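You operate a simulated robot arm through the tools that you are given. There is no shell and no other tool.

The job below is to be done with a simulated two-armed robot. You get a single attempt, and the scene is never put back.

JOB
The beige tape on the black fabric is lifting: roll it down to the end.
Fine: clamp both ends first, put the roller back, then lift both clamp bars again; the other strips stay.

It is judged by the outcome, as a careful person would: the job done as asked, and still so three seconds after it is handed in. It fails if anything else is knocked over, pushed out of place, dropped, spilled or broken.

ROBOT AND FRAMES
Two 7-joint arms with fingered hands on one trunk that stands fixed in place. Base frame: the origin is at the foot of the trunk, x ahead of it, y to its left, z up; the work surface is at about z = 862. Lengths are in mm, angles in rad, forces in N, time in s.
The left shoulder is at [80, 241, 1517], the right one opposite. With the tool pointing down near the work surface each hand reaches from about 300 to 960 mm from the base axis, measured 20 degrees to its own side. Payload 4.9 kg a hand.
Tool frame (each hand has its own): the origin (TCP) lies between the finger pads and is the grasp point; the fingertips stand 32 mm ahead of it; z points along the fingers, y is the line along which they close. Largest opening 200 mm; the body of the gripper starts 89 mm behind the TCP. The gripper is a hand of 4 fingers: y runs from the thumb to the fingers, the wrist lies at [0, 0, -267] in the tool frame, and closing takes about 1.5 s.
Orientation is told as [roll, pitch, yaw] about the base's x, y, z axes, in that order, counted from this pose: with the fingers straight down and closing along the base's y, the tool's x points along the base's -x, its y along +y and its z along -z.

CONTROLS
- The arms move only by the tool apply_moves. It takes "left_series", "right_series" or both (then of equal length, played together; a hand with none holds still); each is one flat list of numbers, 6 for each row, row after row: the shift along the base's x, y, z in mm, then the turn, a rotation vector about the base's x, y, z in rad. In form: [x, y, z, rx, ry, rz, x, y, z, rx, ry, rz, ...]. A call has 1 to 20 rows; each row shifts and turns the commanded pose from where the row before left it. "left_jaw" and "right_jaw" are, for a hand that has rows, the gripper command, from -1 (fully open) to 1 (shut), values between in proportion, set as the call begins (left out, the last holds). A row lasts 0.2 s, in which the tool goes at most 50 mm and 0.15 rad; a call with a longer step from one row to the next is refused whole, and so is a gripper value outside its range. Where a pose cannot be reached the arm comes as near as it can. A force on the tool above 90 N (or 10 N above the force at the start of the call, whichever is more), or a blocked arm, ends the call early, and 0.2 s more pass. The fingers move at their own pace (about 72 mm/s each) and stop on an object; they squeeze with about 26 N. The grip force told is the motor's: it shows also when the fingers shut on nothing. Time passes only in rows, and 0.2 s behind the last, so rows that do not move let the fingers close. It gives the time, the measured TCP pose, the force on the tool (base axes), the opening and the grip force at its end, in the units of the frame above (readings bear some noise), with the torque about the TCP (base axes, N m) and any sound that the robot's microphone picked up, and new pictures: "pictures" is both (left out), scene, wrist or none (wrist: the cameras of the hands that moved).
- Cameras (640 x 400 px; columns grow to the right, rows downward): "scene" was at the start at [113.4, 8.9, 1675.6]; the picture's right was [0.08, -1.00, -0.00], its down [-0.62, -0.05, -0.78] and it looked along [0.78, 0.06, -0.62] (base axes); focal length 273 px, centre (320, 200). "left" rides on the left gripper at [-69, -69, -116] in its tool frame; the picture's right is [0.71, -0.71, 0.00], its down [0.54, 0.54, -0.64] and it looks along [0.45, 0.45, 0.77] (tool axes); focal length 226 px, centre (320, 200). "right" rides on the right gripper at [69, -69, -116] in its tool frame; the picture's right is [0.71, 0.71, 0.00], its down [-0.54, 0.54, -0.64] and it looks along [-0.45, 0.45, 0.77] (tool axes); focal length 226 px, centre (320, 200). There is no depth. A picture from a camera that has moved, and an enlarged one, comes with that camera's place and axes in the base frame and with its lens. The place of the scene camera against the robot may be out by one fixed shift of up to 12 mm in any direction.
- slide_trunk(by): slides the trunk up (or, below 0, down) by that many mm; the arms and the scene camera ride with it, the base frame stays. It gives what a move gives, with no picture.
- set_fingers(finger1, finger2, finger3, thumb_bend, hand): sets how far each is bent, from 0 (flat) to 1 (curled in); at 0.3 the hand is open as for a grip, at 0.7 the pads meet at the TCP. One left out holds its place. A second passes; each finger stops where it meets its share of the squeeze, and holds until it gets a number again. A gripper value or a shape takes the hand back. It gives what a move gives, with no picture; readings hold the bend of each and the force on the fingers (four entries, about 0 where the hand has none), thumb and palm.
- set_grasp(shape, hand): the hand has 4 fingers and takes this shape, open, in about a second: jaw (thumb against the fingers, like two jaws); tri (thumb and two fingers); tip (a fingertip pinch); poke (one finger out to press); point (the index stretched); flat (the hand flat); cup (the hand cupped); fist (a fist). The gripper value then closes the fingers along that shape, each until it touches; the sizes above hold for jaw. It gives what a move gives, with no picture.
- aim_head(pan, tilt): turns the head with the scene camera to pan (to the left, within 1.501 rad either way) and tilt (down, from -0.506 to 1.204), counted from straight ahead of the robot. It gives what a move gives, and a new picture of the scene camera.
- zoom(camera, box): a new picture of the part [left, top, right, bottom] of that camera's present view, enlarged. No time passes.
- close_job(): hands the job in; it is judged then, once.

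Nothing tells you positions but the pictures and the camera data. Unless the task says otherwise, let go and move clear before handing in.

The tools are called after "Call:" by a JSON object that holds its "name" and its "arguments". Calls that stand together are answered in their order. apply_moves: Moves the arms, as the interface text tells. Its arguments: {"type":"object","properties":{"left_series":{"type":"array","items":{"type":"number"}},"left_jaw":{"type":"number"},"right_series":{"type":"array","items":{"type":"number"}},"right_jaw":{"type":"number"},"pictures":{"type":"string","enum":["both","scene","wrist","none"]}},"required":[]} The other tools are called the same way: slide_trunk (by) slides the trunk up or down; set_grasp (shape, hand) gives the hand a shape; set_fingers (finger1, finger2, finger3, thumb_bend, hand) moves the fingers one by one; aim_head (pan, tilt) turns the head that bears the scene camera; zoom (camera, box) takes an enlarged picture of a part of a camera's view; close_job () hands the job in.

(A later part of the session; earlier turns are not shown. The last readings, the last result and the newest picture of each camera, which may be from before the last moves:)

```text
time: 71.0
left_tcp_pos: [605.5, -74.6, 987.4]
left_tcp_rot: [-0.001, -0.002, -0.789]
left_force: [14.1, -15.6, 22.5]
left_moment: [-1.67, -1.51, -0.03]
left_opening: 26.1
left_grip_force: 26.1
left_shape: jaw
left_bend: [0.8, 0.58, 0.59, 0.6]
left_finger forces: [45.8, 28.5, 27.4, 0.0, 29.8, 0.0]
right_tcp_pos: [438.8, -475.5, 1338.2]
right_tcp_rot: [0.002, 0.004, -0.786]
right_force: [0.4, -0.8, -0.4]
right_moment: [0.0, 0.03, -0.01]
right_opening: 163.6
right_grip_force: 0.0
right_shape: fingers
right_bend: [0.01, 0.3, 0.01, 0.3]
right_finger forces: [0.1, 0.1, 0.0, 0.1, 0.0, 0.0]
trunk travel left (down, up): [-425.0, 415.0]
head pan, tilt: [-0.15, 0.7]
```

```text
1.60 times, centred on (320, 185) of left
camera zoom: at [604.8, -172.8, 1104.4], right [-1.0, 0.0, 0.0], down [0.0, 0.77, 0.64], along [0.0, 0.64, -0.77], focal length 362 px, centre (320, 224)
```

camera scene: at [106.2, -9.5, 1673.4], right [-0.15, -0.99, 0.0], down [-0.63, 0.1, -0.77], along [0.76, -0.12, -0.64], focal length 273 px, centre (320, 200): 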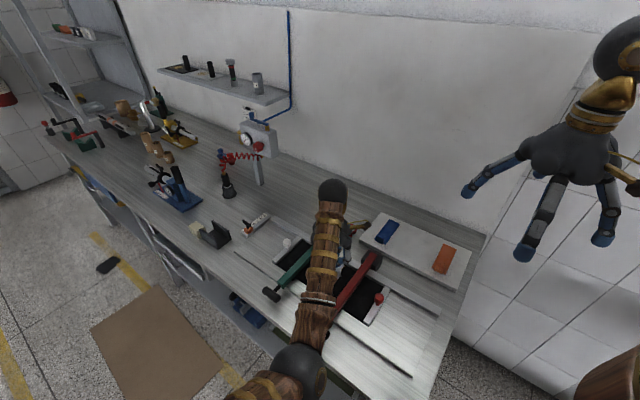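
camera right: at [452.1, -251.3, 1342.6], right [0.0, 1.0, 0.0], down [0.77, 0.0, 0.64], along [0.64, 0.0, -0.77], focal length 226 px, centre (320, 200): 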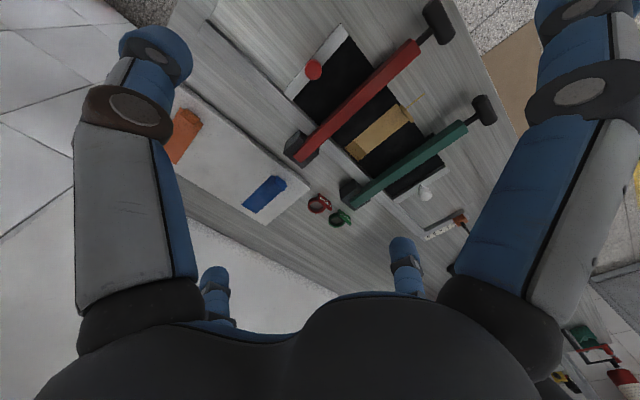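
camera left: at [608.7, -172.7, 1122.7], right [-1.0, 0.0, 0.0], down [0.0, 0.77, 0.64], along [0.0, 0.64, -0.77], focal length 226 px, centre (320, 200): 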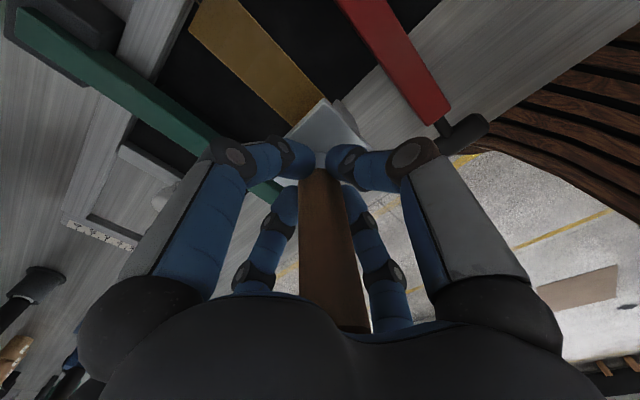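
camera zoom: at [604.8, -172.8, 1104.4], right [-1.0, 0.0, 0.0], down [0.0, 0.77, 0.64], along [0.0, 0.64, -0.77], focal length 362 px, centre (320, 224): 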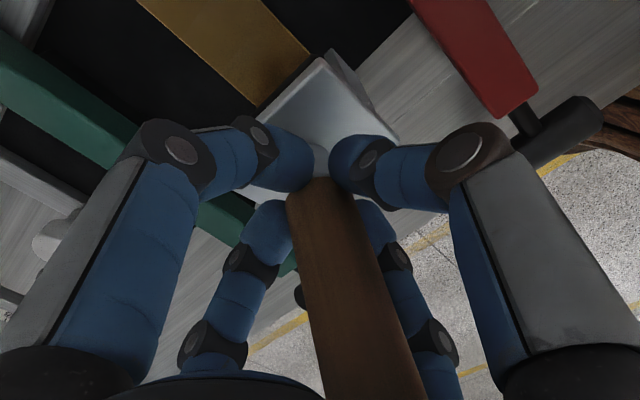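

The curl isn't folding under this sideways load and the roller is tilting in my grip, so I stop forcing it. I'll lift off and look at the tape end in more detail.

Call:
{"name": "apply_moves", "arguments": {"left_series": [0, 0, 10, 0, 0, 0, 0, 0, 25, 0, 0, 0, 5, -5, 30, 0, 0, 0, 20, -20, 30, 0, 0, 0, 25, -25, 30, 0, 0, 0, 30, -30, 20, 0, 0, 0, 30, -30, 0, 0, 0, 0, 30, -25, 0, 0, 0, 0], "pictures": "both"}}

Call:
{"name": "zoom", "arguments": {"camera": "right", "box": [410, 110, 490, 180]}}

Call:
{"name": "zoom", "arguments": {"camera": "right", "box": [455, 126, 481, 148]}}

Call:
{"name": "zoom", "arguments": {"camera": "scene", "box": [290, 250, 370, 320]}}

```text
time: 72.8
left_tcp_pos: [746.5, -204.5, 1131.4]
left_tcp_rot: [-0.001, 0.002, -0.786]
left_force: [0.5, -0.5, -3.3]
left_moment: [0.02, 0.0, 0.02]
left_opening: 25.3
left_grip_force: 26.0
left_shape: jaw
left_bend: [0.78, 0.58, 0.59, 0.61]
left_finger forces: [24.4, 24.0, 25.0, 0.1, 22.2, 0.0]
right_tcp_pos: [439.6, -474.0, 1337.8]
right_tcp_rot: [0.0, 0.0, -0.786]
right_force: [0.2, 0.2, -1.0]
right_moment: [0.0, 0.03, 0.0]
right_opening: 163.6
right_grip_force: 0.1
right_shape: fingers
right_bend: [0.01, 0.3, 0.01, 0.3]
right_finger forces: [0.0, 0.0, 0.1, 0.1, 0.1, 0.0]
trunk travel left (down, up): [-425.0, 415.0]
head pan, tilt: [-0.15, 0.7]
camera scene: at [114.0, -10.9, 1672.7], right [-0.15, -0.99, 0.0], down [-0.64, 0.1, -0.76], along [0.76, -0.11, -0.65], focal length 273 px, centre (320, 200)
camera left: at [745.7, -303.0, 1246.6], right [-1.0, 0.0, 0.0], down [0.0, 0.77, 0.64], along [0.0, 0.64, -0.77], focal length 226 px, centre (320, 200)
```

scene: 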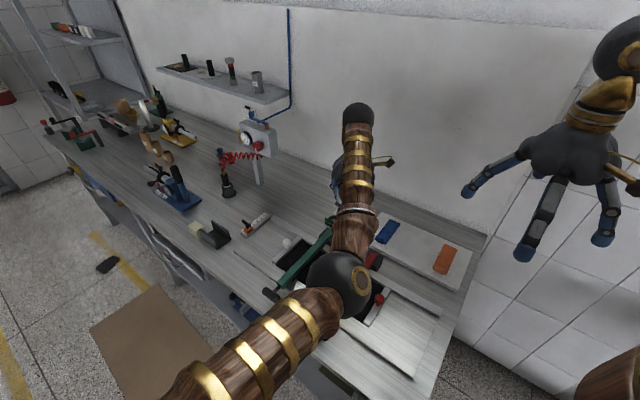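
left: 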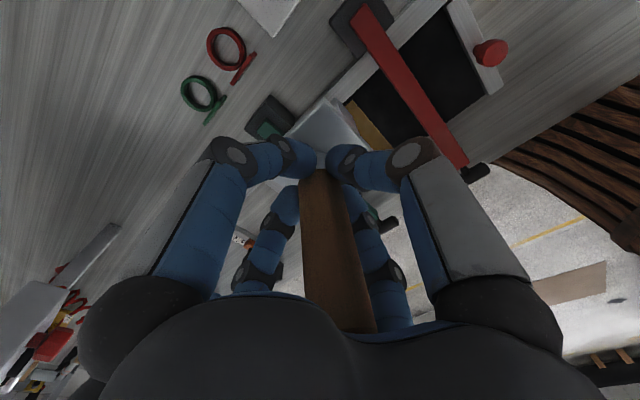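

```text
5.71 times, centred on (450, 145) of right
camera zoom: at [343.8, -473.5, 1454.3], right [0.0, 1.0, 0.0], down [0.77, 0.0, 0.64], along [0.64, 0.0, -0.77], focal length 1292 px, centre (-423, 514)
```

zoom: 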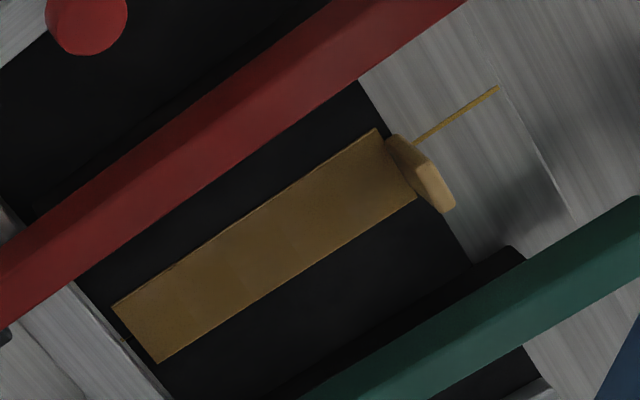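

```text
16.00 times, centred on (468, 137) of right
camera zoom: at [343.8, -473.5, 1454.3], right [0.0, 1.0, 0.0], down [0.77, 0.0, 0.64], along [0.64, 0.0, -0.77], focal length 3617 px, centre (-2048, 1208)
```

zoom: 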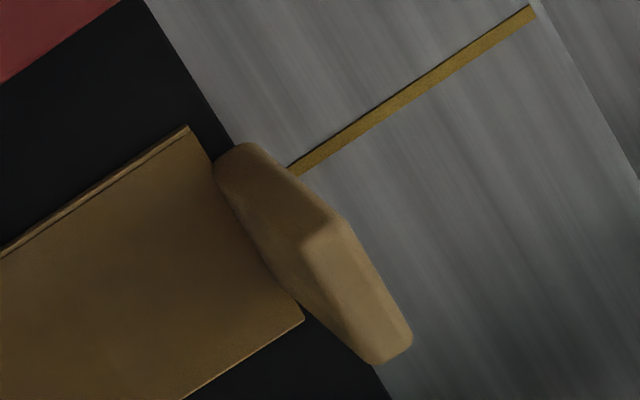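

```text
5.71 times, centred on (330, 285) of scene
camera zoom: at [114.0, -10.9, 1672.7], right [-0.15, -0.99, 0.0], down [-0.64, 0.1, -0.76], along [0.76, -0.11, -0.65], focal length 1559 px, centre (263, -286)
```

zoom: 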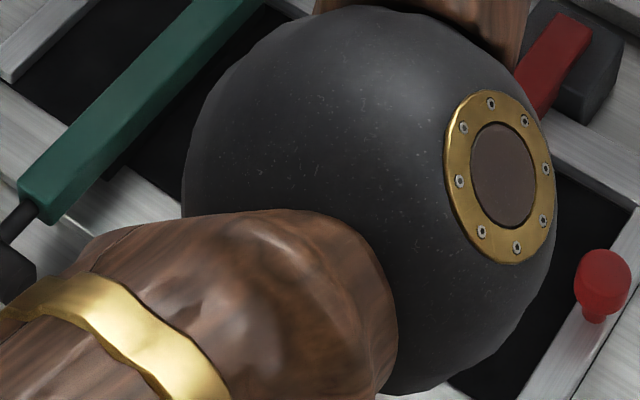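

All five segments of the flat part are dark; only the upright end piece remains. The roller has tilted about 11° in my grip, so I'll tilt the hand to bring it upright again, then press straight down on top of the end piece.

Call:
{"name": "apply_moves", "arguments": {"left_series": [0, 0, 0, 0.068, 0.0665, 0, 0, 0, 0, 0.068, 0.0665, 0], "pictures": "wrist"}}

Call:
{"name": "zoom", "arguments": {"camera": "right", "box": [360, 130, 480, 240]}}

Call:
{"name": "zoom", "arguments": {"camera": "left", "box": [200, 60, 440, 310]}}

```text
time: 73.3
left_tcp_pos: [746.2, -204.3, 1131.3]
left_tcp_rot: [-0.001, 0.193, -0.785]
left_force: [0.2, 0.1, -3.3]
left_moment: [0.01, 0.05, -0.01]
left_opening: 25.1
left_grip_force: 25.8
left_shape: jaw
left_bend: [0.78, 0.58, 0.59, 0.61]
left_finger forces: [24.4, 24.2, 24.7, 0.0, 22.4, 0.0]
right_tcp_pos: [440.8, -472.2, 1338.0]
right_tcp_rot: [-0.002, 0.0, -0.785]
right_force: [-0.2, -0.5, 0.0]
right_moment: [-0.05, 0.02, -0.02]
right_opening: 164.0
right_grip_force: 0.0
right_shape: fingers
right_bend: [0.01, 0.3, 0.01, 0.3]
right_finger forces: [0.0, 0.1, 0.0, 0.0, 0.1, 0.1]
trunk travel left (down, up): [-425.0, 415.0]
head pan, tilt: [-0.15, 0.7]
camera left: at [760.7, -317.2, 1231.6], right [-0.99, -0.01, 0.14], down [0.09, 0.67, 0.73], along [-0.1, 0.74, -0.67], focal length 226 px, centre (320, 200)
```

left: 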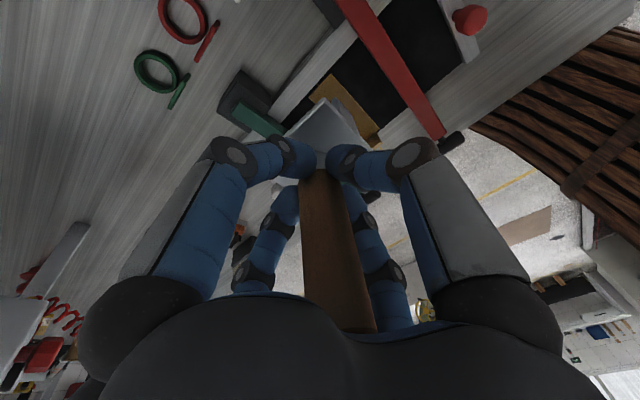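

```text
3.64 times, centred on (420, 185) of right
camera zoom: at [344.0, -473.1, 1454.4], right [0.0, 1.0, 0.0], down [0.77, 0.0, 0.64], along [0.64, 0.0, -0.77], focal length 822 px, centre (-44, 254)
```

zoom: 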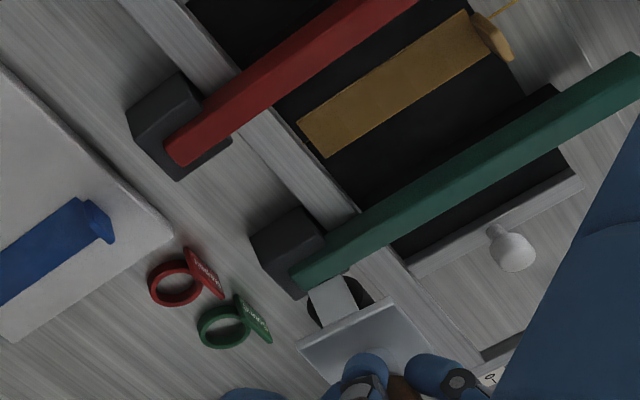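

```text
1.60 times, centred on (320, 185) of left
camera zoom: at [760.7, -317.2, 1231.6], right [-0.99, -0.01, 0.14], down [0.09, 0.67, 0.73], along [-0.1, 0.74, -0.67], focal length 362 px, centre (320, 224)
```

zoom: 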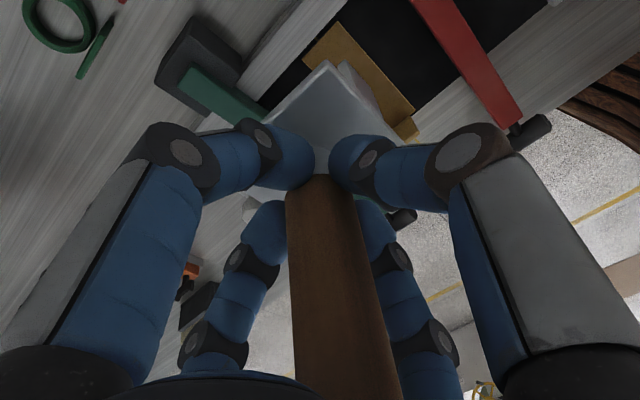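

The roller is upright again. Moving above the end piece and lowering onto it.

Call:
{"name": "apply_moves", "arguments": {"left_series": [-26.9, 25.8, 0, 0, 0, 0, -26.9, 25.8, 0, 0, 0, 0, -26.9, 25.8, 0, 0, 0, 0, -26.8, 25.7, 0, 0, 0, 0, -26.8, 25.7, 0, 0, 0, 0, 0, 0, -30, 0, 0, 0, 0, 0, -30, 0, 0, 0, 0, 0, -30, 0, 0, 0, 0, 0, -30, 0, 0, 0], "pictures": "none"}}

Call:
{"name": "zoom", "arguments": {"camera": "right", "box": [430, 90, 500, 160]}}

Call:
{"name": "zoom", "arguments": {"camera": "left", "box": [240, 60, 420, 200]}}

```text
time: 75.3
left_tcp_pos: [611.9, -77.3, 1012.4]
left_tcp_rot: [0.001, 0.189, -0.787]
left_force: [-0.7, 0.1, -3.1]
left_moment: [-0.03, 0.02, -0.03]
left_opening: 25.2
left_grip_force: 26.0
left_shape: jaw
left_bend: [0.78, 0.58, 0.59, 0.61]
left_finger forces: [23.8, 24.5, 23.7, 0.0, 22.3, 0.0]
right_tcp_pos: [439.7, -472.9, 1338.1]
right_tcp_rot: [0.001, 0.003, -0.785]
right_force: [0.1, 1.0, 0.2]
right_moment: [0.0, 0.04, -0.01]
right_opening: 163.7
right_grip_force: 0.0
right_shape: fingers
right_bend: [0.01, 0.3, 0.01, 0.3]
right_finger forces: [0.1, 0.0, 0.0, 0.0, 0.0, 0.0]
trunk travel left (down, up): [-425.0, 415.0]
head pan, tilt: [-0.15, 0.7]
```

```text
5.71 times, centred on (465, 125) of right
camera zoom: at [342.8, -473.1, 1454.9], right [0.0, 1.0, 0.0], down [0.77, 0.0, 0.64], along [0.64, 0.0, -0.77], focal length 1292 px, centre (-509, 629)
```

zoom: 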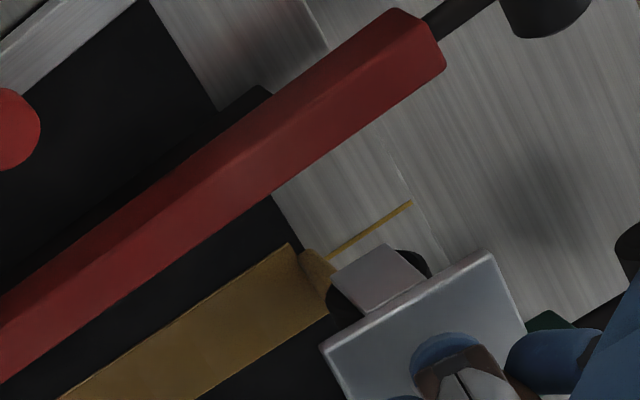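

```text
2.86 times, centred on (330, 130) of left
camera zoom: at [625.5, -189.6, 1113.5], right [-0.99, -0.01, 0.13], down [0.09, 0.67, 0.73], along [-0.1, 0.74, -0.67], focal length 646 px, centre (291, 400)
```

zoom: 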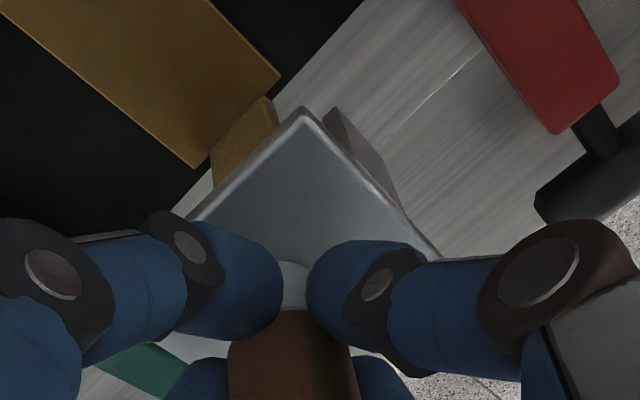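

Call:
{"name": "apply_moves", "arguments": {"left_series": [4.2, -4.3, 0, 0, 0, 0, 0, 0, -6, 0, 0, 0, 0, 0, -6, 0, 0, 0], "pictures": "none"}}

Call:
{"name": "zoom", "arguments": {"camera": "right", "box": [440, 95, 490, 150]}}

```text
time: 76.2
left_tcp_pos: [615.7, -79.7, 1000.7]
left_tcp_rot: [0.001, 0.19, -0.786]
left_force: [0.1, 0.0, -2.8]
left_moment: [0.0, -0.02, 0.01]
left_opening: 25.2
left_grip_force: 26.2
left_shape: jaw
left_bend: [0.78, 0.58, 0.59, 0.61]
left_finger forces: [23.9, 24.3, 23.7, 0.0, 22.3, 0.0]
right_tcp_pos: [438.3, -472.2, 1339.1]
right_tcp_rot: [-0.001, 0.002, -0.786]
right_force: [-0.2, 0.7, 0.1]
right_moment: [0.01, -0.02, 0.0]
right_opening: 163.8
right_grip_force: 0.0
right_shape: fingers
right_bend: [0.01, 0.3, 0.01, 0.3]
right_finger forces: [0.0, 0.0, 0.0, 0.1, 0.1, 0.1]
trunk travel left (down, up): [-425.0, 415.0]
head pan, tilt: [-0.15, 0.7]
```

```text
7.27 times, centred on (465, 122) of right
camera zoom: at [341.7, -473.5, 1455.0], right [0.0, 1.0, 0.0], down [0.77, 0.0, 0.64], along [0.64, 0.0, -0.77], focal length 1644 px, centre (-734, 764)
```

zoom: 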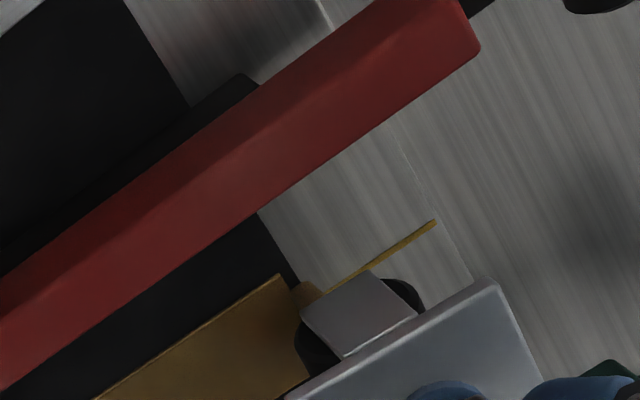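

Call:
{"name": "apply_moves", "arguments": {"left_series": [0, 0, -3, 0, 0, 0, 0, 0, -3, 0, 0, 0, 0, 0, -3, 0, 0, 0], "pictures": "none"}}

```text
time: 77.0
left_tcp_pos: [613.4, -80.7, 996.9]
left_tcp_rot: [0.004, 0.189, -0.787]
left_force: [-0.2, -0.3, 33.6]
left_moment: [0.31, 0.19, -0.02]
left_opening: 25.8
left_grip_force: 26.0
left_shape: jaw
left_bend: [0.78, 0.58, 0.78, 0.6]
left_finger forces: [25.6, 30.1, 29.3, 0.0, 27.8, 0.1]
right_tcp_pos: [434.7, -470.7, 1341.3]
right_tcp_rot: [0.004, 0.0, -0.785]
right_force: [-0.5, -0.3, 0.2]
right_moment: [0.01, -0.01, -0.03]
right_opening: 163.7
right_grip_force: 0.0
right_shape: fingers
right_bend: [0.01, 0.3, 0.01, 0.3]
right_finger forces: [0.0, 0.0, 0.0, 0.1, 0.0, 0.1]
trunk travel left (down, up): [-425.0, 415.0]
head pan, tilt: [-0.15, 0.7]
```

Call:
{"name": "zoom", "arguments": {"camera": "right", "box": [440, 95, 490, 150]}}

Call:
{"name": "zoom", "arguments": {"camera": "left", "box": [240, 60, 420, 200]}}

```text
7.27 times, centred on (465, 122) of right
camera zoom: at [338.1, -473.0, 1456.7], right [0.0, 1.0, 0.0], down [0.76, 0.0, 0.64], along [0.64, 0.0, -0.76], focal length 1644 px, centre (-734, 764)
```

zoom: 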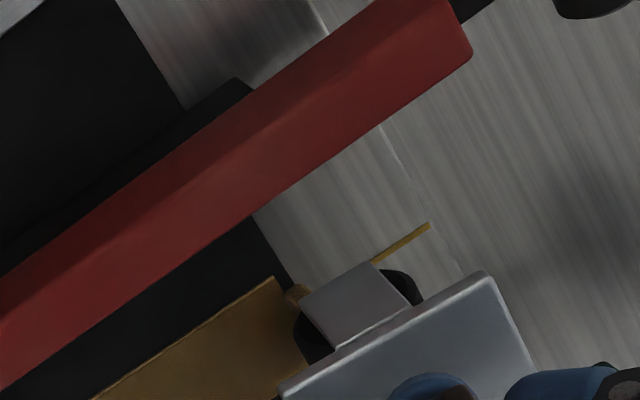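

```text
2.86 times, centred on (330, 130) of left
camera zoom: at [626.5, -193.9, 1097.1], right [-0.99, -0.01, 0.13], down [0.09, 0.67, 0.73], along [-0.09, 0.74, -0.67], focal length 646 px, centre (291, 400)
```

zoom: 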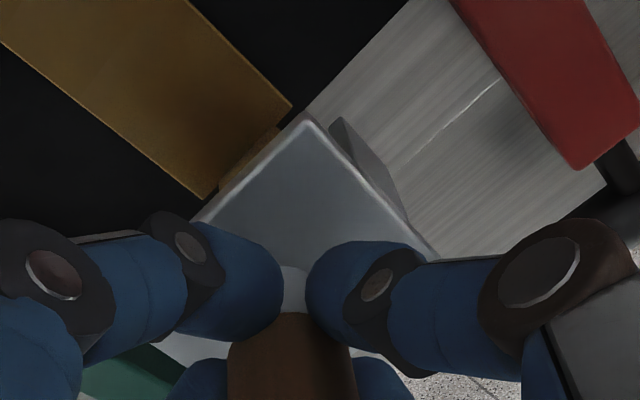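

The end piece carries 34 N from straight above without yielding. I'll press moderately harder to see whether it lays down.

Call:
{"name": "apply_moves", "arguments": {"left_series": [0, 0, -2, 0, 0, 0, 0, 0, -2, 0, 0, 0, 0, 0, 0, 0, 0, 0], "pictures": "none"}}

Call:
{"name": "zoom", "arguments": {"camera": "right", "box": [440, 95, 490, 150]}}

```text
time: 77.8
left_tcp_pos: [612.4, -79.9, 989.7]
left_tcp_rot: [0.001, 0.19, -0.786]
left_force: [-5.4, 7.0, 6.1]
left_moment: [0.66, 0.56, 0.05]
left_opening: 25.6
left_grip_force: 25.6
left_shape: jaw
left_bend: [0.76, 0.58, 0.79, 0.6]
left_finger forces: [18.8, 27.0, 34.3, 0.0, 24.6, 0.1]
right_tcp_pos: [434.6, -472.7, 1339.5]
right_tcp_rot: [0.002, 0.001, -0.785]
right_force: [0.0, 0.0, 0.6]
right_moment: [0.02, -0.03, -0.01]
right_opening: 163.7
right_grip_force: 0.0
right_shape: fingers
right_bend: [0.01, 0.3, 0.01, 0.3]
right_finger forces: [0.1, 0.0, 0.0, 0.0, 0.0, 0.1]
trunk travel left (down, up): [-425.0, 415.0]
head pan, tilt: [-0.15, 0.7]
```

```text
7.27 times, centred on (465, 122) of right
camera zoom: at [339.0, -472.6, 1455.9], right [0.0, 1.0, 0.0], down [0.77, 0.0, 0.64], along [0.64, 0.0, -0.77], focal length 1644 px, centre (-734, 764)
```

zoom: 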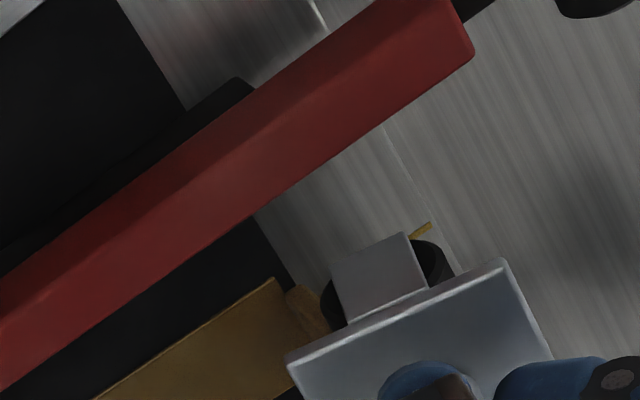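

The end piece did not fold; the roller rolled off its outer side instead. I'll lift clear and look at the ends of the other strips for how such an end piece is hinged.

Call:
{"name": "apply_moves", "arguments": {"left_series": [-3, 3, 5, 0, 0, 0, 0, 0, 20, 0, 0, 0, 0, 0, 35, 0, 0, 0, 0, 0, 40, 0, 0, 0, 30, 20, 30, 0, 0, 0, 30, 35, 15, 0, 0, 0, 30, 35, 0, 0, 0, 0, 30, 35, 0, 0, 0, 0, 30, 35, 0, 0, 0, 0], "pictures": "both"}}

Call:
{"name": "zoom", "arguments": {"camera": "scene", "box": [430, 235, 470, 280]}}

Call:
{"name": "zoom", "arguments": {"camera": "scene", "box": [368, 210, 408, 250]}}

Call:
{"name": "zoom", "arguments": {"camera": "right", "box": [265, 130, 375, 220]}}

Call:
{"name": "zoom", "arguments": {"camera": "scene", "box": [295, 255, 355, 305]}}

Call:
{"name": "zoom", "arguments": {"camera": "right", "box": [450, 120, 490, 155]}}

```text
time: 79.8
left_tcp_pos: [764.3, 83.7, 1129.9]
left_tcp_rot: [-0.002, 0.192, -0.787]
left_force: [-0.3, 0.5, -3.4]
left_moment: [-0.07, 0.04, 0.03]
left_opening: 25.4
left_grip_force: 25.6
left_shape: jaw
left_bend: [0.77, 0.58, 0.78, 0.61]
left_finger forces: [23.0, 25.3, 23.1, 0.0, 22.8, 0.1]
right_tcp_pos: [441.0, -470.1, 1338.6]
right_tcp_rot: [-0.002, 0.003, -0.785]
right_force: [-0.2, -1.0, -0.2]
right_moment: [-0.01, 0.01, 0.0]
right_opening: 163.7
right_grip_force: 0.1
right_shape: fingers
right_bend: [0.01, 0.3, 0.01, 0.3]
right_finger forces: [0.0, 0.0, 0.0, 0.0, 0.0, 0.0]
trunk travel left (down, up): [-425.0, 415.0]
head pan, tilt: [-0.15, 0.7]
camera scene: at [114.3, -7.7, 1672.7], right [-0.15, -0.99, 0.0], down [-0.64, 0.1, -0.76], along [0.76, -0.12, -0.65], focal length 273 px, centre (320, 200)
camera left: at [778.1, -29.9, 1231.8], right [-0.99, -0.01, 0.14], down [0.1, 0.67, 0.73], along [-0.1, 0.74, -0.67], focal length 226 px, centre (320, 200)
```

scene: 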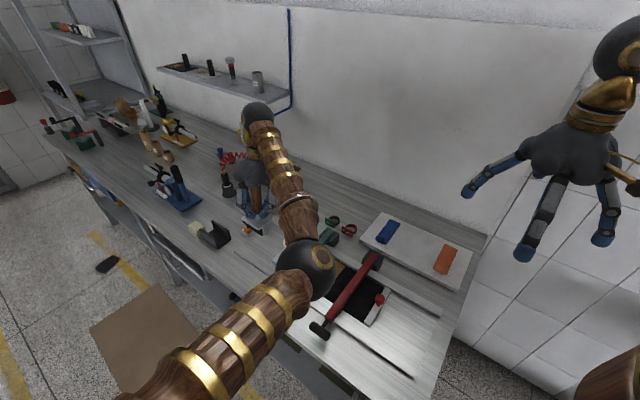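
left: 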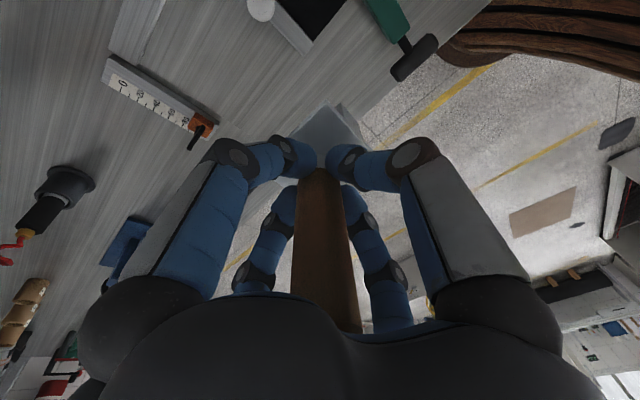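

```text
8.89 times, centred on (450, 258) of scene
camera zoom: at [114.3, -7.7, 1672.7], right [-0.15, -0.99, 0.0], down [-0.64, 0.1, -0.76], along [0.76, -0.12, -0.65], focal length 2425 px, centre (-836, -311)
```

zoom: 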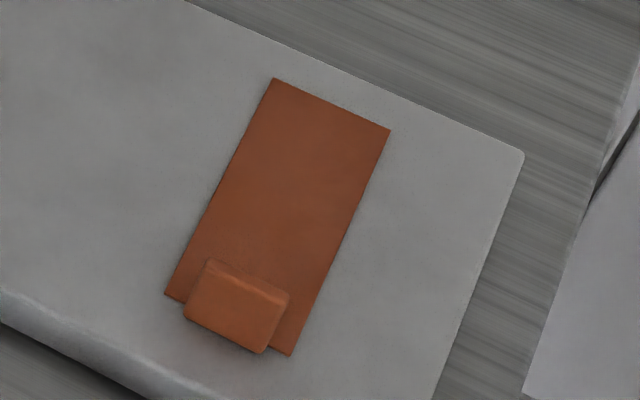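

```text
10.00 times, centred on (388, 230) of scene
camera zoom: at [114.3, -7.7, 1672.7], right [-0.15, -0.99, 0.0], down [-0.64, 0.1, -0.76], along [0.76, -0.12, -0.65], focal length 2728 px, centre (-360, -100)
```

zoom: 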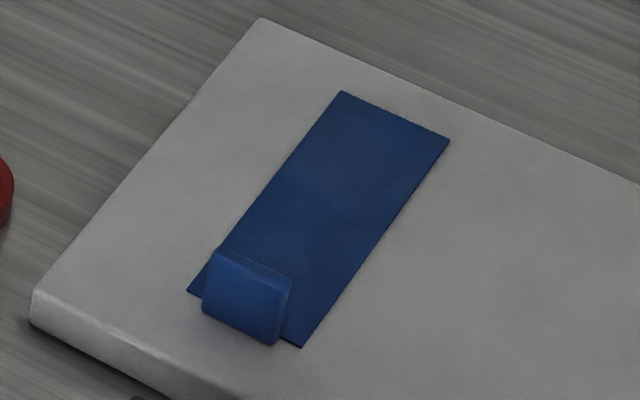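

```text
4.44 times, centred on (320, 175) of right
camera zoom: at [344.0, -470.8, 1455.3], right [0.0, 1.0, 0.0], down [0.77, 0.0, 0.64], along [0.64, 0.0, -0.77], focal length 1005 px, centre (320, 311)
```

zoom: 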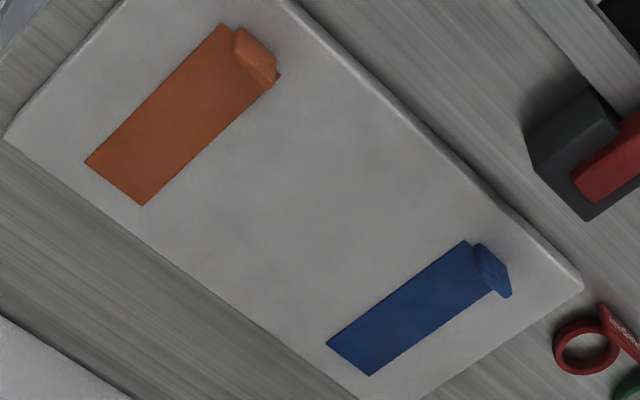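

```text
8.00 times, centred on (325, 280) of scene
camera zoom: at [114.3, -7.7, 1672.7], right [-0.15, -0.99, 0.0], down [-0.64, 0.1, -0.76], along [0.76, -0.12, -0.65], focal length 2183 px, centre (280, -440)
```

zoom: 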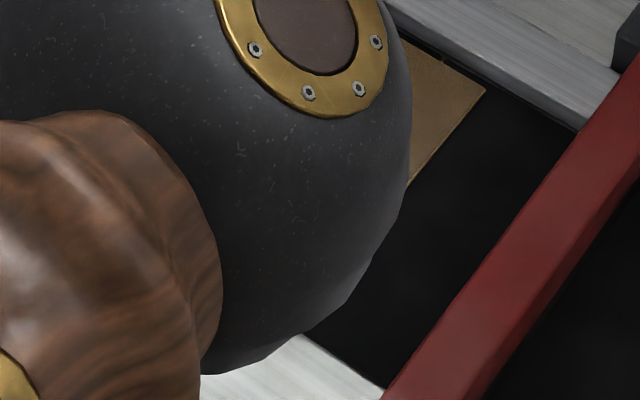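

```text
11.43 times, centred on (470, 138) of right
camera zoom: at [344.0, -470.8, 1455.3], right [0.0, 1.0, 0.0], down [0.77, 0.0, 0.64], along [0.64, 0.0, -0.77], focal length 2584 px, centre (-1394, 914)
```

zoom: 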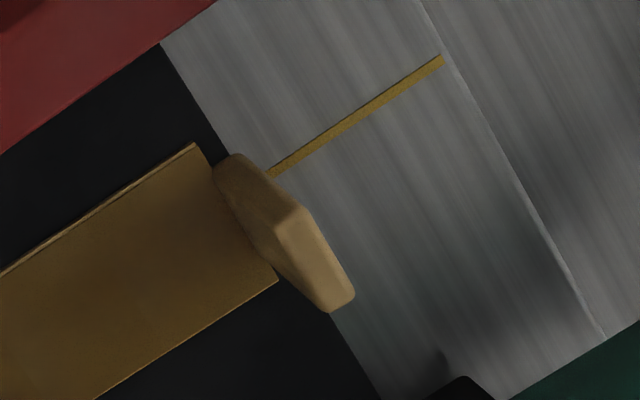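

That settles it: the blue and orange strips have the same upright block at their ends – it is a rigid pull tab, not the lifted tape. The beige tape itself is dark (bonded) right up to its end. Now I'll level the roller in preparation for returning it to the cradle.

Call:
{"name": "apply_moves", "arguments": {"left_series": [0, 0, 0, -0.053, -0.053, 0, 0, 0, 0, -0.053, -0.053, 0], "pictures": "both"}}

Call:
{"name": "zoom", "arguments": {"camera": "scene", "box": [230, 170, 310, 250]}}

Call:
{"name": "zoom", "arguments": {"camera": "left", "box": [200, 60, 440, 340]}}

Call:
{"name": "zoom", "arguments": {"camera": "right", "box": [400, 110, 490, 190]}}

```text
time: 80.3
left_tcp_pos: [762.9, 83.0, 1131.8]
left_tcp_rot: [0.0, 0.037, -0.784]
left_force: [-0.1, -0.5, -3.1]
left_moment: [-0.04, -0.02, 0.0]
left_opening: 25.2
left_grip_force: 26.1
left_shape: jaw
left_bend: [0.77, 0.58, 0.78, 0.61]
left_finger forces: [22.9, 25.2, 23.2, 0.1, 22.8, 0.0]
right_tcp_pos: [438.8, -471.8, 1339.8]
right_tcp_rot: [-0.001, 0.002, -0.785]
right_force: [0.3, 0.3, 0.0]
right_moment: [-0.02, 0.0, 0.01]
right_opening: 163.8
right_grip_force: 0.1
right_shape: fingers
right_bend: [0.01, 0.3, 0.01, 0.3]
right_finger forces: [0.0, 0.0, 0.1, 0.0, 0.0, 0.1]
trunk travel left (down, up): [-425.0, 415.0]
head pan, tilt: [-0.15, 0.7]
camera scene: at [112.4, -9.1, 1672.9], right [-0.15, -0.99, 0.0], down [-0.64, 0.1, -0.76], along [0.76, -0.11, -0.64], focal length 273 px, centre (320, 200)
camera left: at [765.1, -18.8, 1246.0], right [-1.0, 0.0, 0.03], down [0.02, 0.75, 0.66], along [-0.02, 0.66, -0.75], focal length 226 px, centre (320, 200)
```

scene: 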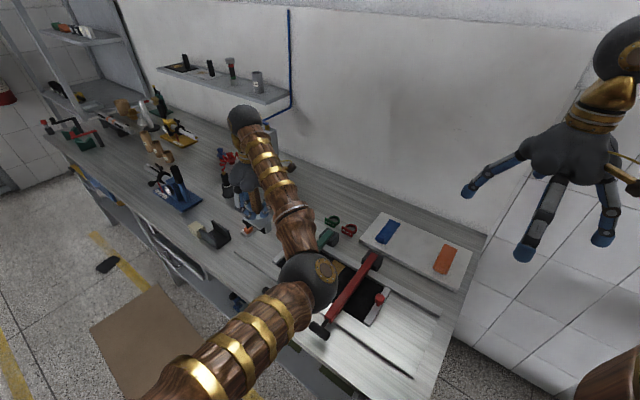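
left: 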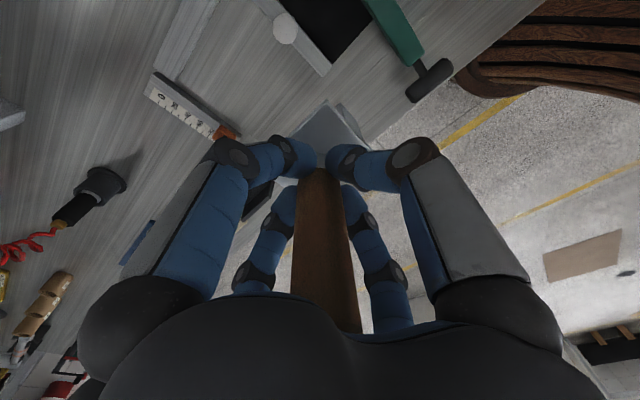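

```text
5.00 times, centred on (270, 210) of scene
camera zoom: at [112.4, -9.1, 1672.9], right [-0.15, -0.99, 0.0], down [-0.64, 0.1, -0.76], along [0.76, -0.11, -0.64], focal length 1364 px, centre (570, 150)
```

zoom: 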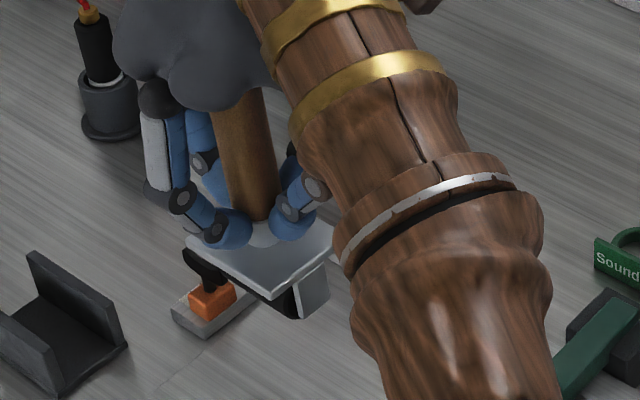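

```text
1.43 times, centred on (320, 200) of left
camera zoom: at [765.1, -18.8, 1246.0], right [-1.0, 0.0, 0.03], down [0.02, 0.75, 0.66], along [-0.02, 0.66, -0.75], focal length 323 px, centre (320, 200)
```

zoom: 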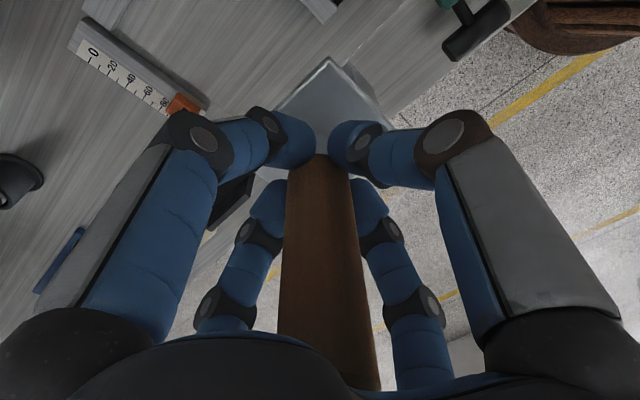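

```text
5.00 times, centred on (445, 150) of right
camera zoom: at [342.5, -471.9, 1455.3], right [0.0, 1.0, 0.0], down [0.77, 0.0, 0.64], along [0.64, 0.0, -0.77], focal length 1130 px, centre (-305, 450)
```

zoom: 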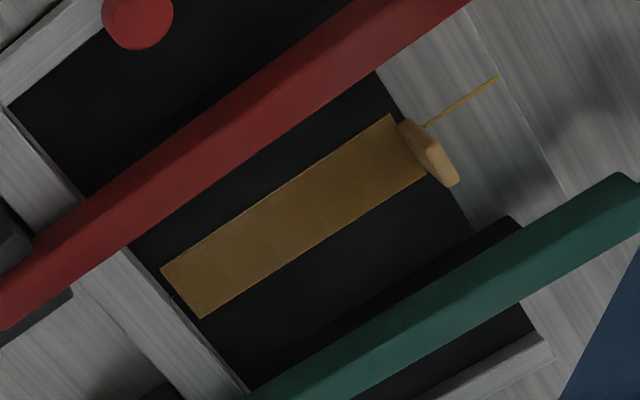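

The tape is uniformly dark to its end. I'll zoom on the roller plate to judge how level it hangs.

Call:
{"name": "zoom", "arguments": {"camera": "scene", "box": [260, 205, 300, 235]}}

Call:
{"name": "zoom", "arguments": {"camera": "left", "box": [280, 90, 370, 170]}}

```text
13.33 times, centred on (280, 220) of scene
camera zoom: at [112.4, -9.1, 1672.9], right [-0.15, -0.99, 0.0], down [-0.64, 0.1, -0.76], along [0.76, -0.11, -0.64], focal length 3638 px, centre (853, -67)
```

zoom: 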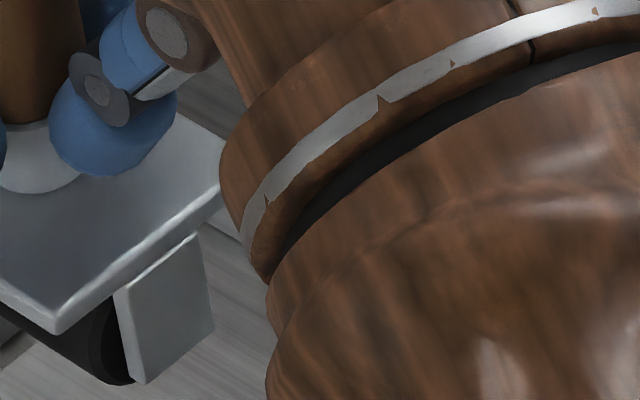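

```text
5.00 times, centred on (325, 130) of left
camera zoom: at [765.1, -18.8, 1246.0], right [-1.0, 0.0, 0.03], down [0.02, 0.75, 0.66], along [-0.02, 0.66, -0.75], focal length 1130 px, centre (295, 550)
```

zoom: 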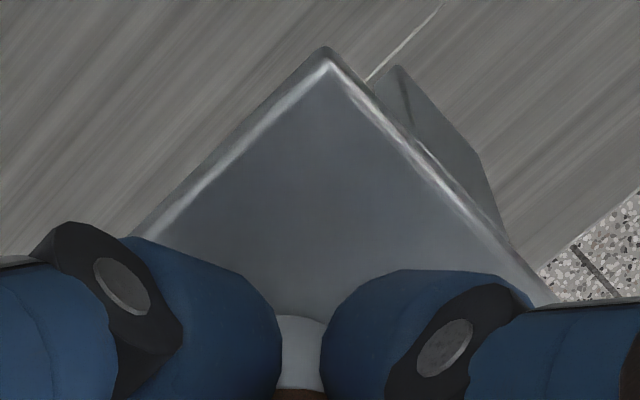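

The roller hangs level and sits in the hand where it did at pick-up. Moving it back above the cradle.

Call:
{"name": "apply_moves", "arguments": {"left_series": [24.9, 34.05, -5, 0, 0, 0, 24.9, 34.05, -5, 0, 0, 0, 24.9, 34.05, -5, 0, 0, 0, 24.9, 34.05, -5, 0, 0, 0, 24.9, 34.05, -5, 0, 0, 0, 24.8, 34.05, -5, 0, 0, 0], "pictures": "both"}}

Call:
{"name": "zoom", "arguments": {"camera": "left", "box": [240, 40, 400, 180]}}

Call:
{"name": "zoom", "arguments": {"camera": "scene", "box": [170, 170, 270, 260]}}

```text
time: 81.8
left_tcp_pos: [912.2, 286.7, 1100.0]
left_tcp_rot: [-0.003, 0.04, -0.787]
left_force: [0.3, -1.0, -3.0]
left_moment: [0.01, 0.01, -0.03]
left_opening: 25.4
left_grip_force: 25.8
left_shape: jaw
left_bend: [0.77, 0.58, 0.78, 0.61]
left_finger forces: [22.5, 25.3, 22.9, 0.0, 22.8, 0.0]
right_tcp_pos: [439.3, -470.1, 1339.8]
right_tcp_rot: [-0.002, 0.001, -0.786]
right_force: [0.0, 1.1, 0.4]
right_moment: [-0.01, 0.01, 0.0]
right_opening: 163.8
right_grip_force: 0.1
right_shape: fingers
right_bend: [0.01, 0.3, 0.01, 0.3]
right_finger forces: [0.0, 0.0, 0.1, 0.0, 0.1, 0.0]
trunk travel left (down, up): [-425.0, 415.0]
head pan, tilt: [-0.15, 0.7]
camera scene: at [112.5, -7.9, 1672.8], right [-0.15, -0.99, 0.0], down [-0.64, 0.1, -0.76], along [0.76, -0.12, -0.64], focal length 273 px, centre (320, 200)
camera left: at [913.9, 186.3, 1213.5], right [-1.0, 0.0, 0.03], down [0.02, 0.75, 0.66], along [-0.02, 0.66, -0.75], focal length 226 px, centre (320, 200)
```

scene: 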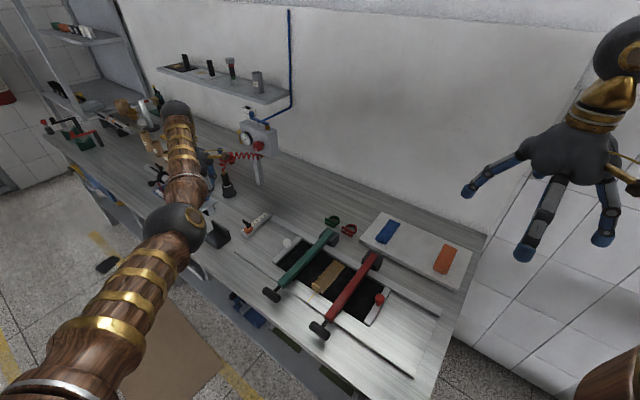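
left: 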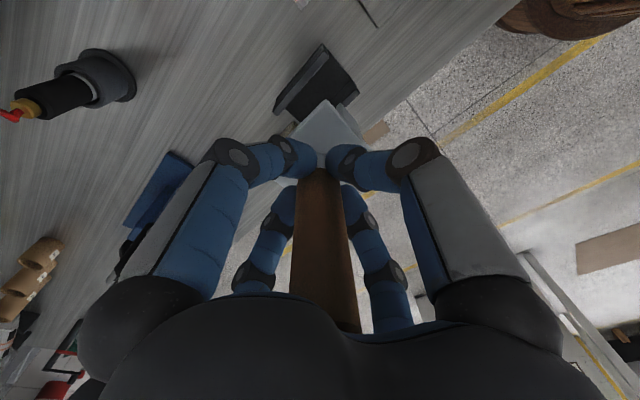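

```text
2.86 times, centred on (320, 110) of left
camera zoom: at [913.9, 186.3, 1213.5], right [-1.0, 0.0, 0.03], down [0.02, 0.75, 0.66], along [-0.02, 0.66, -0.75], focal length 646 px, centre (320, 457)
```

zoom: 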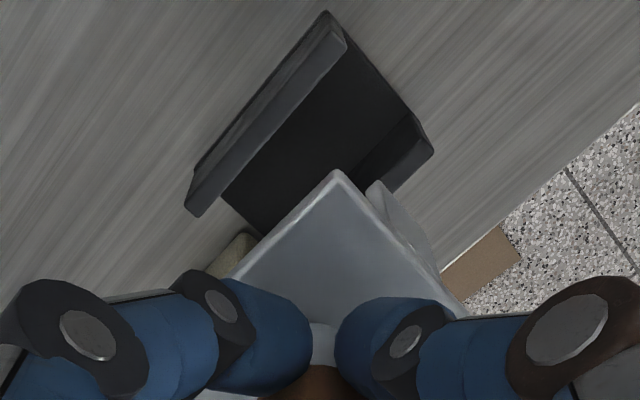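

```text
4.44 times, centred on (220, 215) of scene
camera zoom: at [112.5, -7.9, 1672.8], right [-0.15, -0.99, 0.0], down [-0.64, 0.1, -0.76], along [0.76, -0.12, -0.64], focal length 1212 px, centre (764, 133)
```

zoom: 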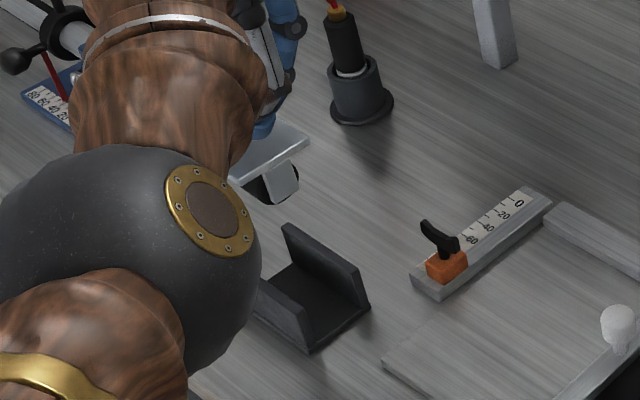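

Call:
{"name": "zoom", "arguments": {"camera": "left", "box": [240, 60, 400, 200]}}

Call:
{"name": "zoom", "arguments": {"camera": "left", "box": [200, 80, 440, 320]}}

```text
2.86 times, centred on (320, 130) of left
camera zoom: at [913.9, 186.3, 1213.5], right [-1.0, 0.0, 0.03], down [0.02, 0.75, 0.66], along [-0.02, 0.66, -0.75], focal length 646 px, centre (320, 400)
```

zoom: 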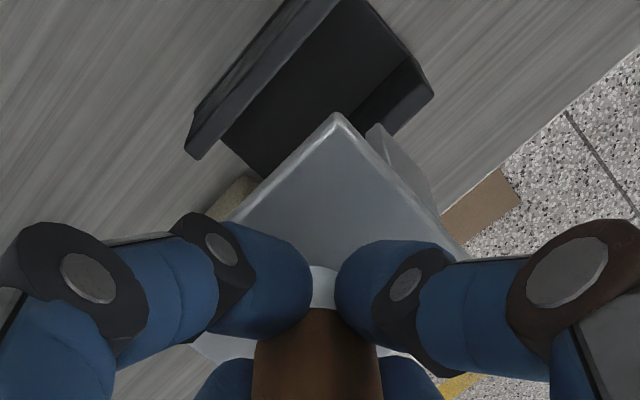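

```text
1.67 times, centred on (320, 200) of left
camera zoom: at [913.9, 186.3, 1213.5], right [-1.0, 0.0, 0.03], down [0.02, 0.75, 0.66], along [-0.02, 0.66, -0.75], focal length 377 px, centre (320, 200)
```

zoom: 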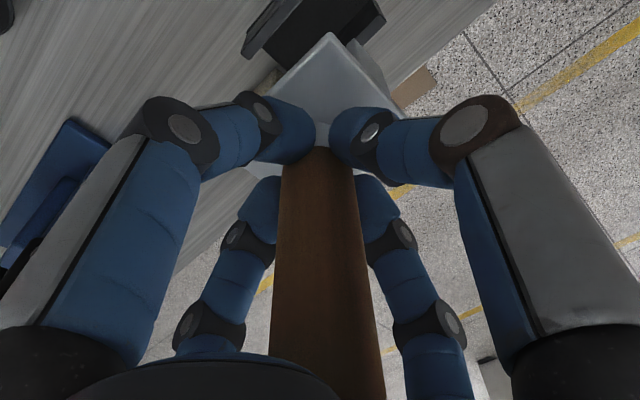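

Comparing with the pick-up views, the handle sits in the hand just as it did then, so I'll take the hand tilt back to zero and descend to the recorded cradle pose.

Call:
{"name": "apply_moves", "arguments": {"left_series": [0, 0, 0, -0.027, -0.027, 0, 0, 0.3, -30, 0, 0, 0, 0, 0.3, -30, 0, 0, 0, 0, 0, -30, 0, 0, 0, 0, 0, -20, 0, 0, 0], "pictures": "both"}}

Call:
{"name": "zoom", "arguments": {"camera": "left", "box": [240, 60, 400, 200]}}

Call:
{"name": "zoom", "arguments": {"camera": "scene", "box": [170, 170, 270, 260]}}

```text
time: 83.0
left_tcp_pos: [913.0, 286.6, 991.6]
left_tcp_rot: [0.0, 0.004, -0.786]
left_force: [1.3, 0.5, -2.8]
left_moment: [-0.03, 0.04, 0.0]
left_opening: 25.0
left_grip_force: 25.6
left_shape: jaw
left_bend: [0.77, 0.58, 0.78, 0.61]
left_finger forces: [22.3, 25.2, 22.9, 0.1, 22.8, 0.0]
right_tcp_pos: [439.4, -471.4, 1339.5]
right_tcp_rot: [0.0, 0.003, -0.785]
right_force: [0.3, -0.5, 0.8]
right_moment: [0.03, -0.01, 0.01]
right_opening: 163.7
right_grip_force: 0.1
right_shape: fingers
right_bend: [0.01, 0.3, 0.01, 0.3]
right_finger forces: [0.0, 0.0, 0.0, 0.0, 0.0, 0.0]
trunk travel left (down, up): [-425.0, 415.0]
head pan, tilt: [-0.15, 0.7]
camera scene: at [112.7, -9.8, 1672.9], right [-0.15, -0.99, 0.0], down [-0.64, 0.1, -0.76], along [0.76, -0.11, -0.64], focal length 273 px, centre (320, 200)
camera left: at [911.6, 188.7, 1107.0], right [-1.0, 0.0, 0.0], down [0.0, 0.76, 0.64], along [0.0, 0.64, -0.76], focal length 226 px, centre (320, 200)
```

scene: 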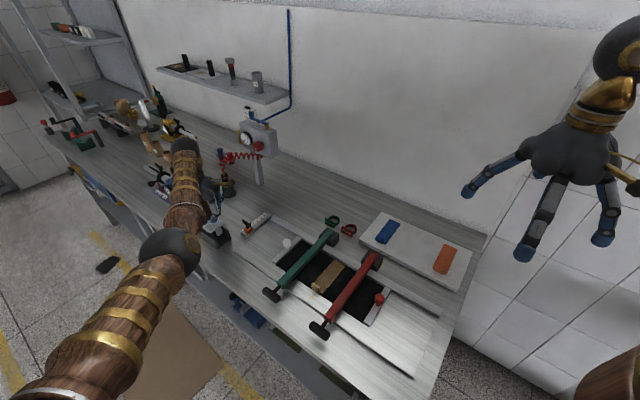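
left: 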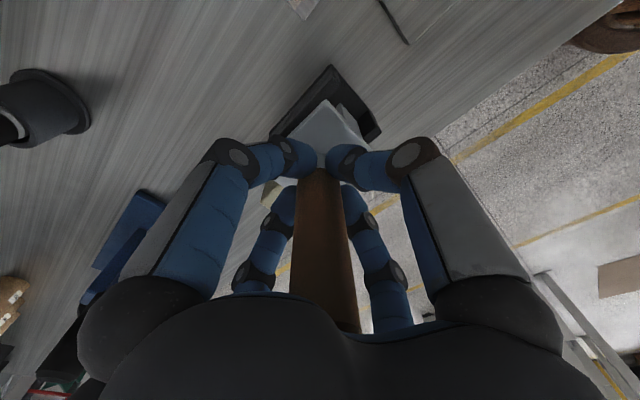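

```text
2.86 times, centred on (320, 130) of left
camera zoom: at [911.6, 188.7, 1107.0], right [-1.0, 0.0, 0.0], down [0.0, 0.76, 0.64], along [0.0, 0.64, -0.76], focal length 646 px, centre (320, 400)
```

zoom: 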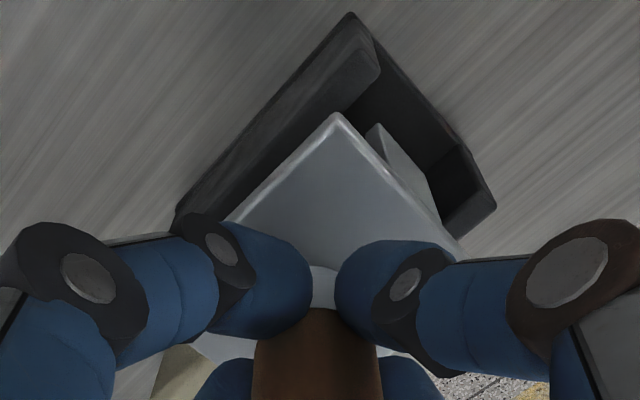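

```text
4.44 times, centred on (220, 215) of scene
camera zoom: at [112.7, -9.8, 1672.9], right [-0.15, -0.99, 0.0], down [-0.64, 0.1, -0.76], along [0.76, -0.11, -0.64], focal length 1212 px, centre (764, 133)
```

zoom: 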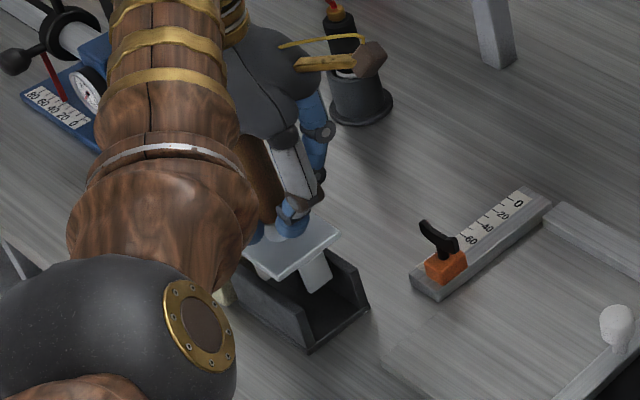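

Aligned with the cradle walls. Lowering gently to seat it.

Call:
{"name": "apply_moves", "arguments": {"left_series": [-0.3, 0.2, -8, 0, 0, 0, -0.3, 0.2, -7, 0, 0, 0, -0.2, 0.2, -6, 0, 0, 0], "pictures": "none"}}

Call:
{"name": "apply_moves", "arguments": {"left_series": [0, 0, -3, 0, 0, 0, 0, 0, -3, 0, 0, 0], "pictures": "none"}}

Call:
{"name": "zoom", "arguments": {"camera": "left", "box": [240, 60, 400, 200]}}

```text
time: 83.8
left_tcp_pos: [910.0, 288.1, 971.8]
left_tcp_rot: [0.001, 0.003, -0.785]
left_force: [-0.2, -0.4, -2.6]
left_moment: [-0.03, -0.02, -0.02]
left_opening: 25.1
left_grip_force: 25.9
left_shape: jaw
left_bend: [0.77, 0.58, 0.78, 0.61]
left_finger forces: [22.3, 25.3, 22.9, 0.0, 22.9, 0.0]
right_tcp_pos: [438.9, -472.1, 1339.5]
right_tcp_rot: [-0.001, 0.002, -0.786]
right_force: [0.3, 0.3, -0.2]
right_moment: [-0.01, -0.01, 0.01]
right_opening: 164.0
right_grip_force: 0.0
right_shape: fingers
right_bend: [0.01, 0.3, 0.01, 0.3]
right_finger forces: [0.0, 0.0, 0.0, 0.0, 0.0, 0.1]
trunk travel left (down, up): [-425.0, 415.0]
head pan, tilt: [-0.15, 0.7]
```

```text
time: 84.3
left_tcp_pos: [912.1, 286.7, 965.5]
left_tcp_rot: [0.002, 0.001, -0.787]
left_force: [0.6, -0.2, -2.6]
left_moment: [0.02, 0.0, -0.02]
left_opening: 25.4
left_grip_force: 26.2
left_shape: jaw
left_bend: [0.77, 0.58, 0.78, 0.61]
left_finger forces: [22.3, 25.2, 23.0, 0.1, 22.9, 0.0]
right_tcp_pos: [438.9, -471.9, 1339.2]
right_tcp_rot: [-0.003, 0.003, -0.786]
right_force: [-0.8, -0.3, -0.5]
right_moment: [0.0, -0.01, -0.02]
right_opening: 164.0
right_grip_force: 0.0
right_shape: fingers
right_bend: [0.01, 0.3, 0.01, 0.3]
right_finger forces: [0.0, 0.1, 0.0, 0.0, 0.0, 0.0]
trunk travel left (down, up): [-425.0, 415.0]
head pan, tilt: [-0.15, 0.7]
```

```text
2.86 times, centred on (320, 130) of left
camera zoom: at [910.3, 188.8, 1081.3], right [-1.0, 0.0, 0.0], down [0.0, 0.76, 0.64], along [0.0, 0.64, -0.76], focal length 646 px, centre (320, 400)
```

zoom: 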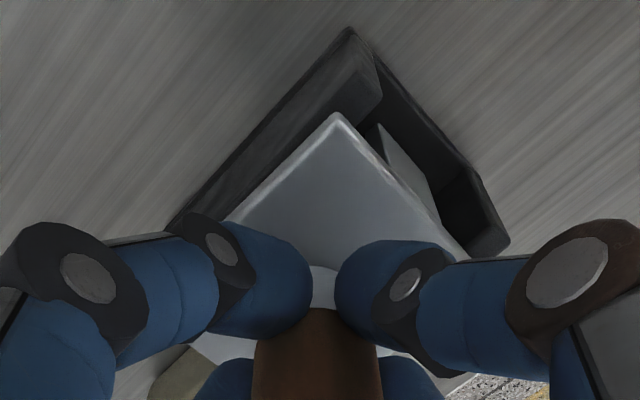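

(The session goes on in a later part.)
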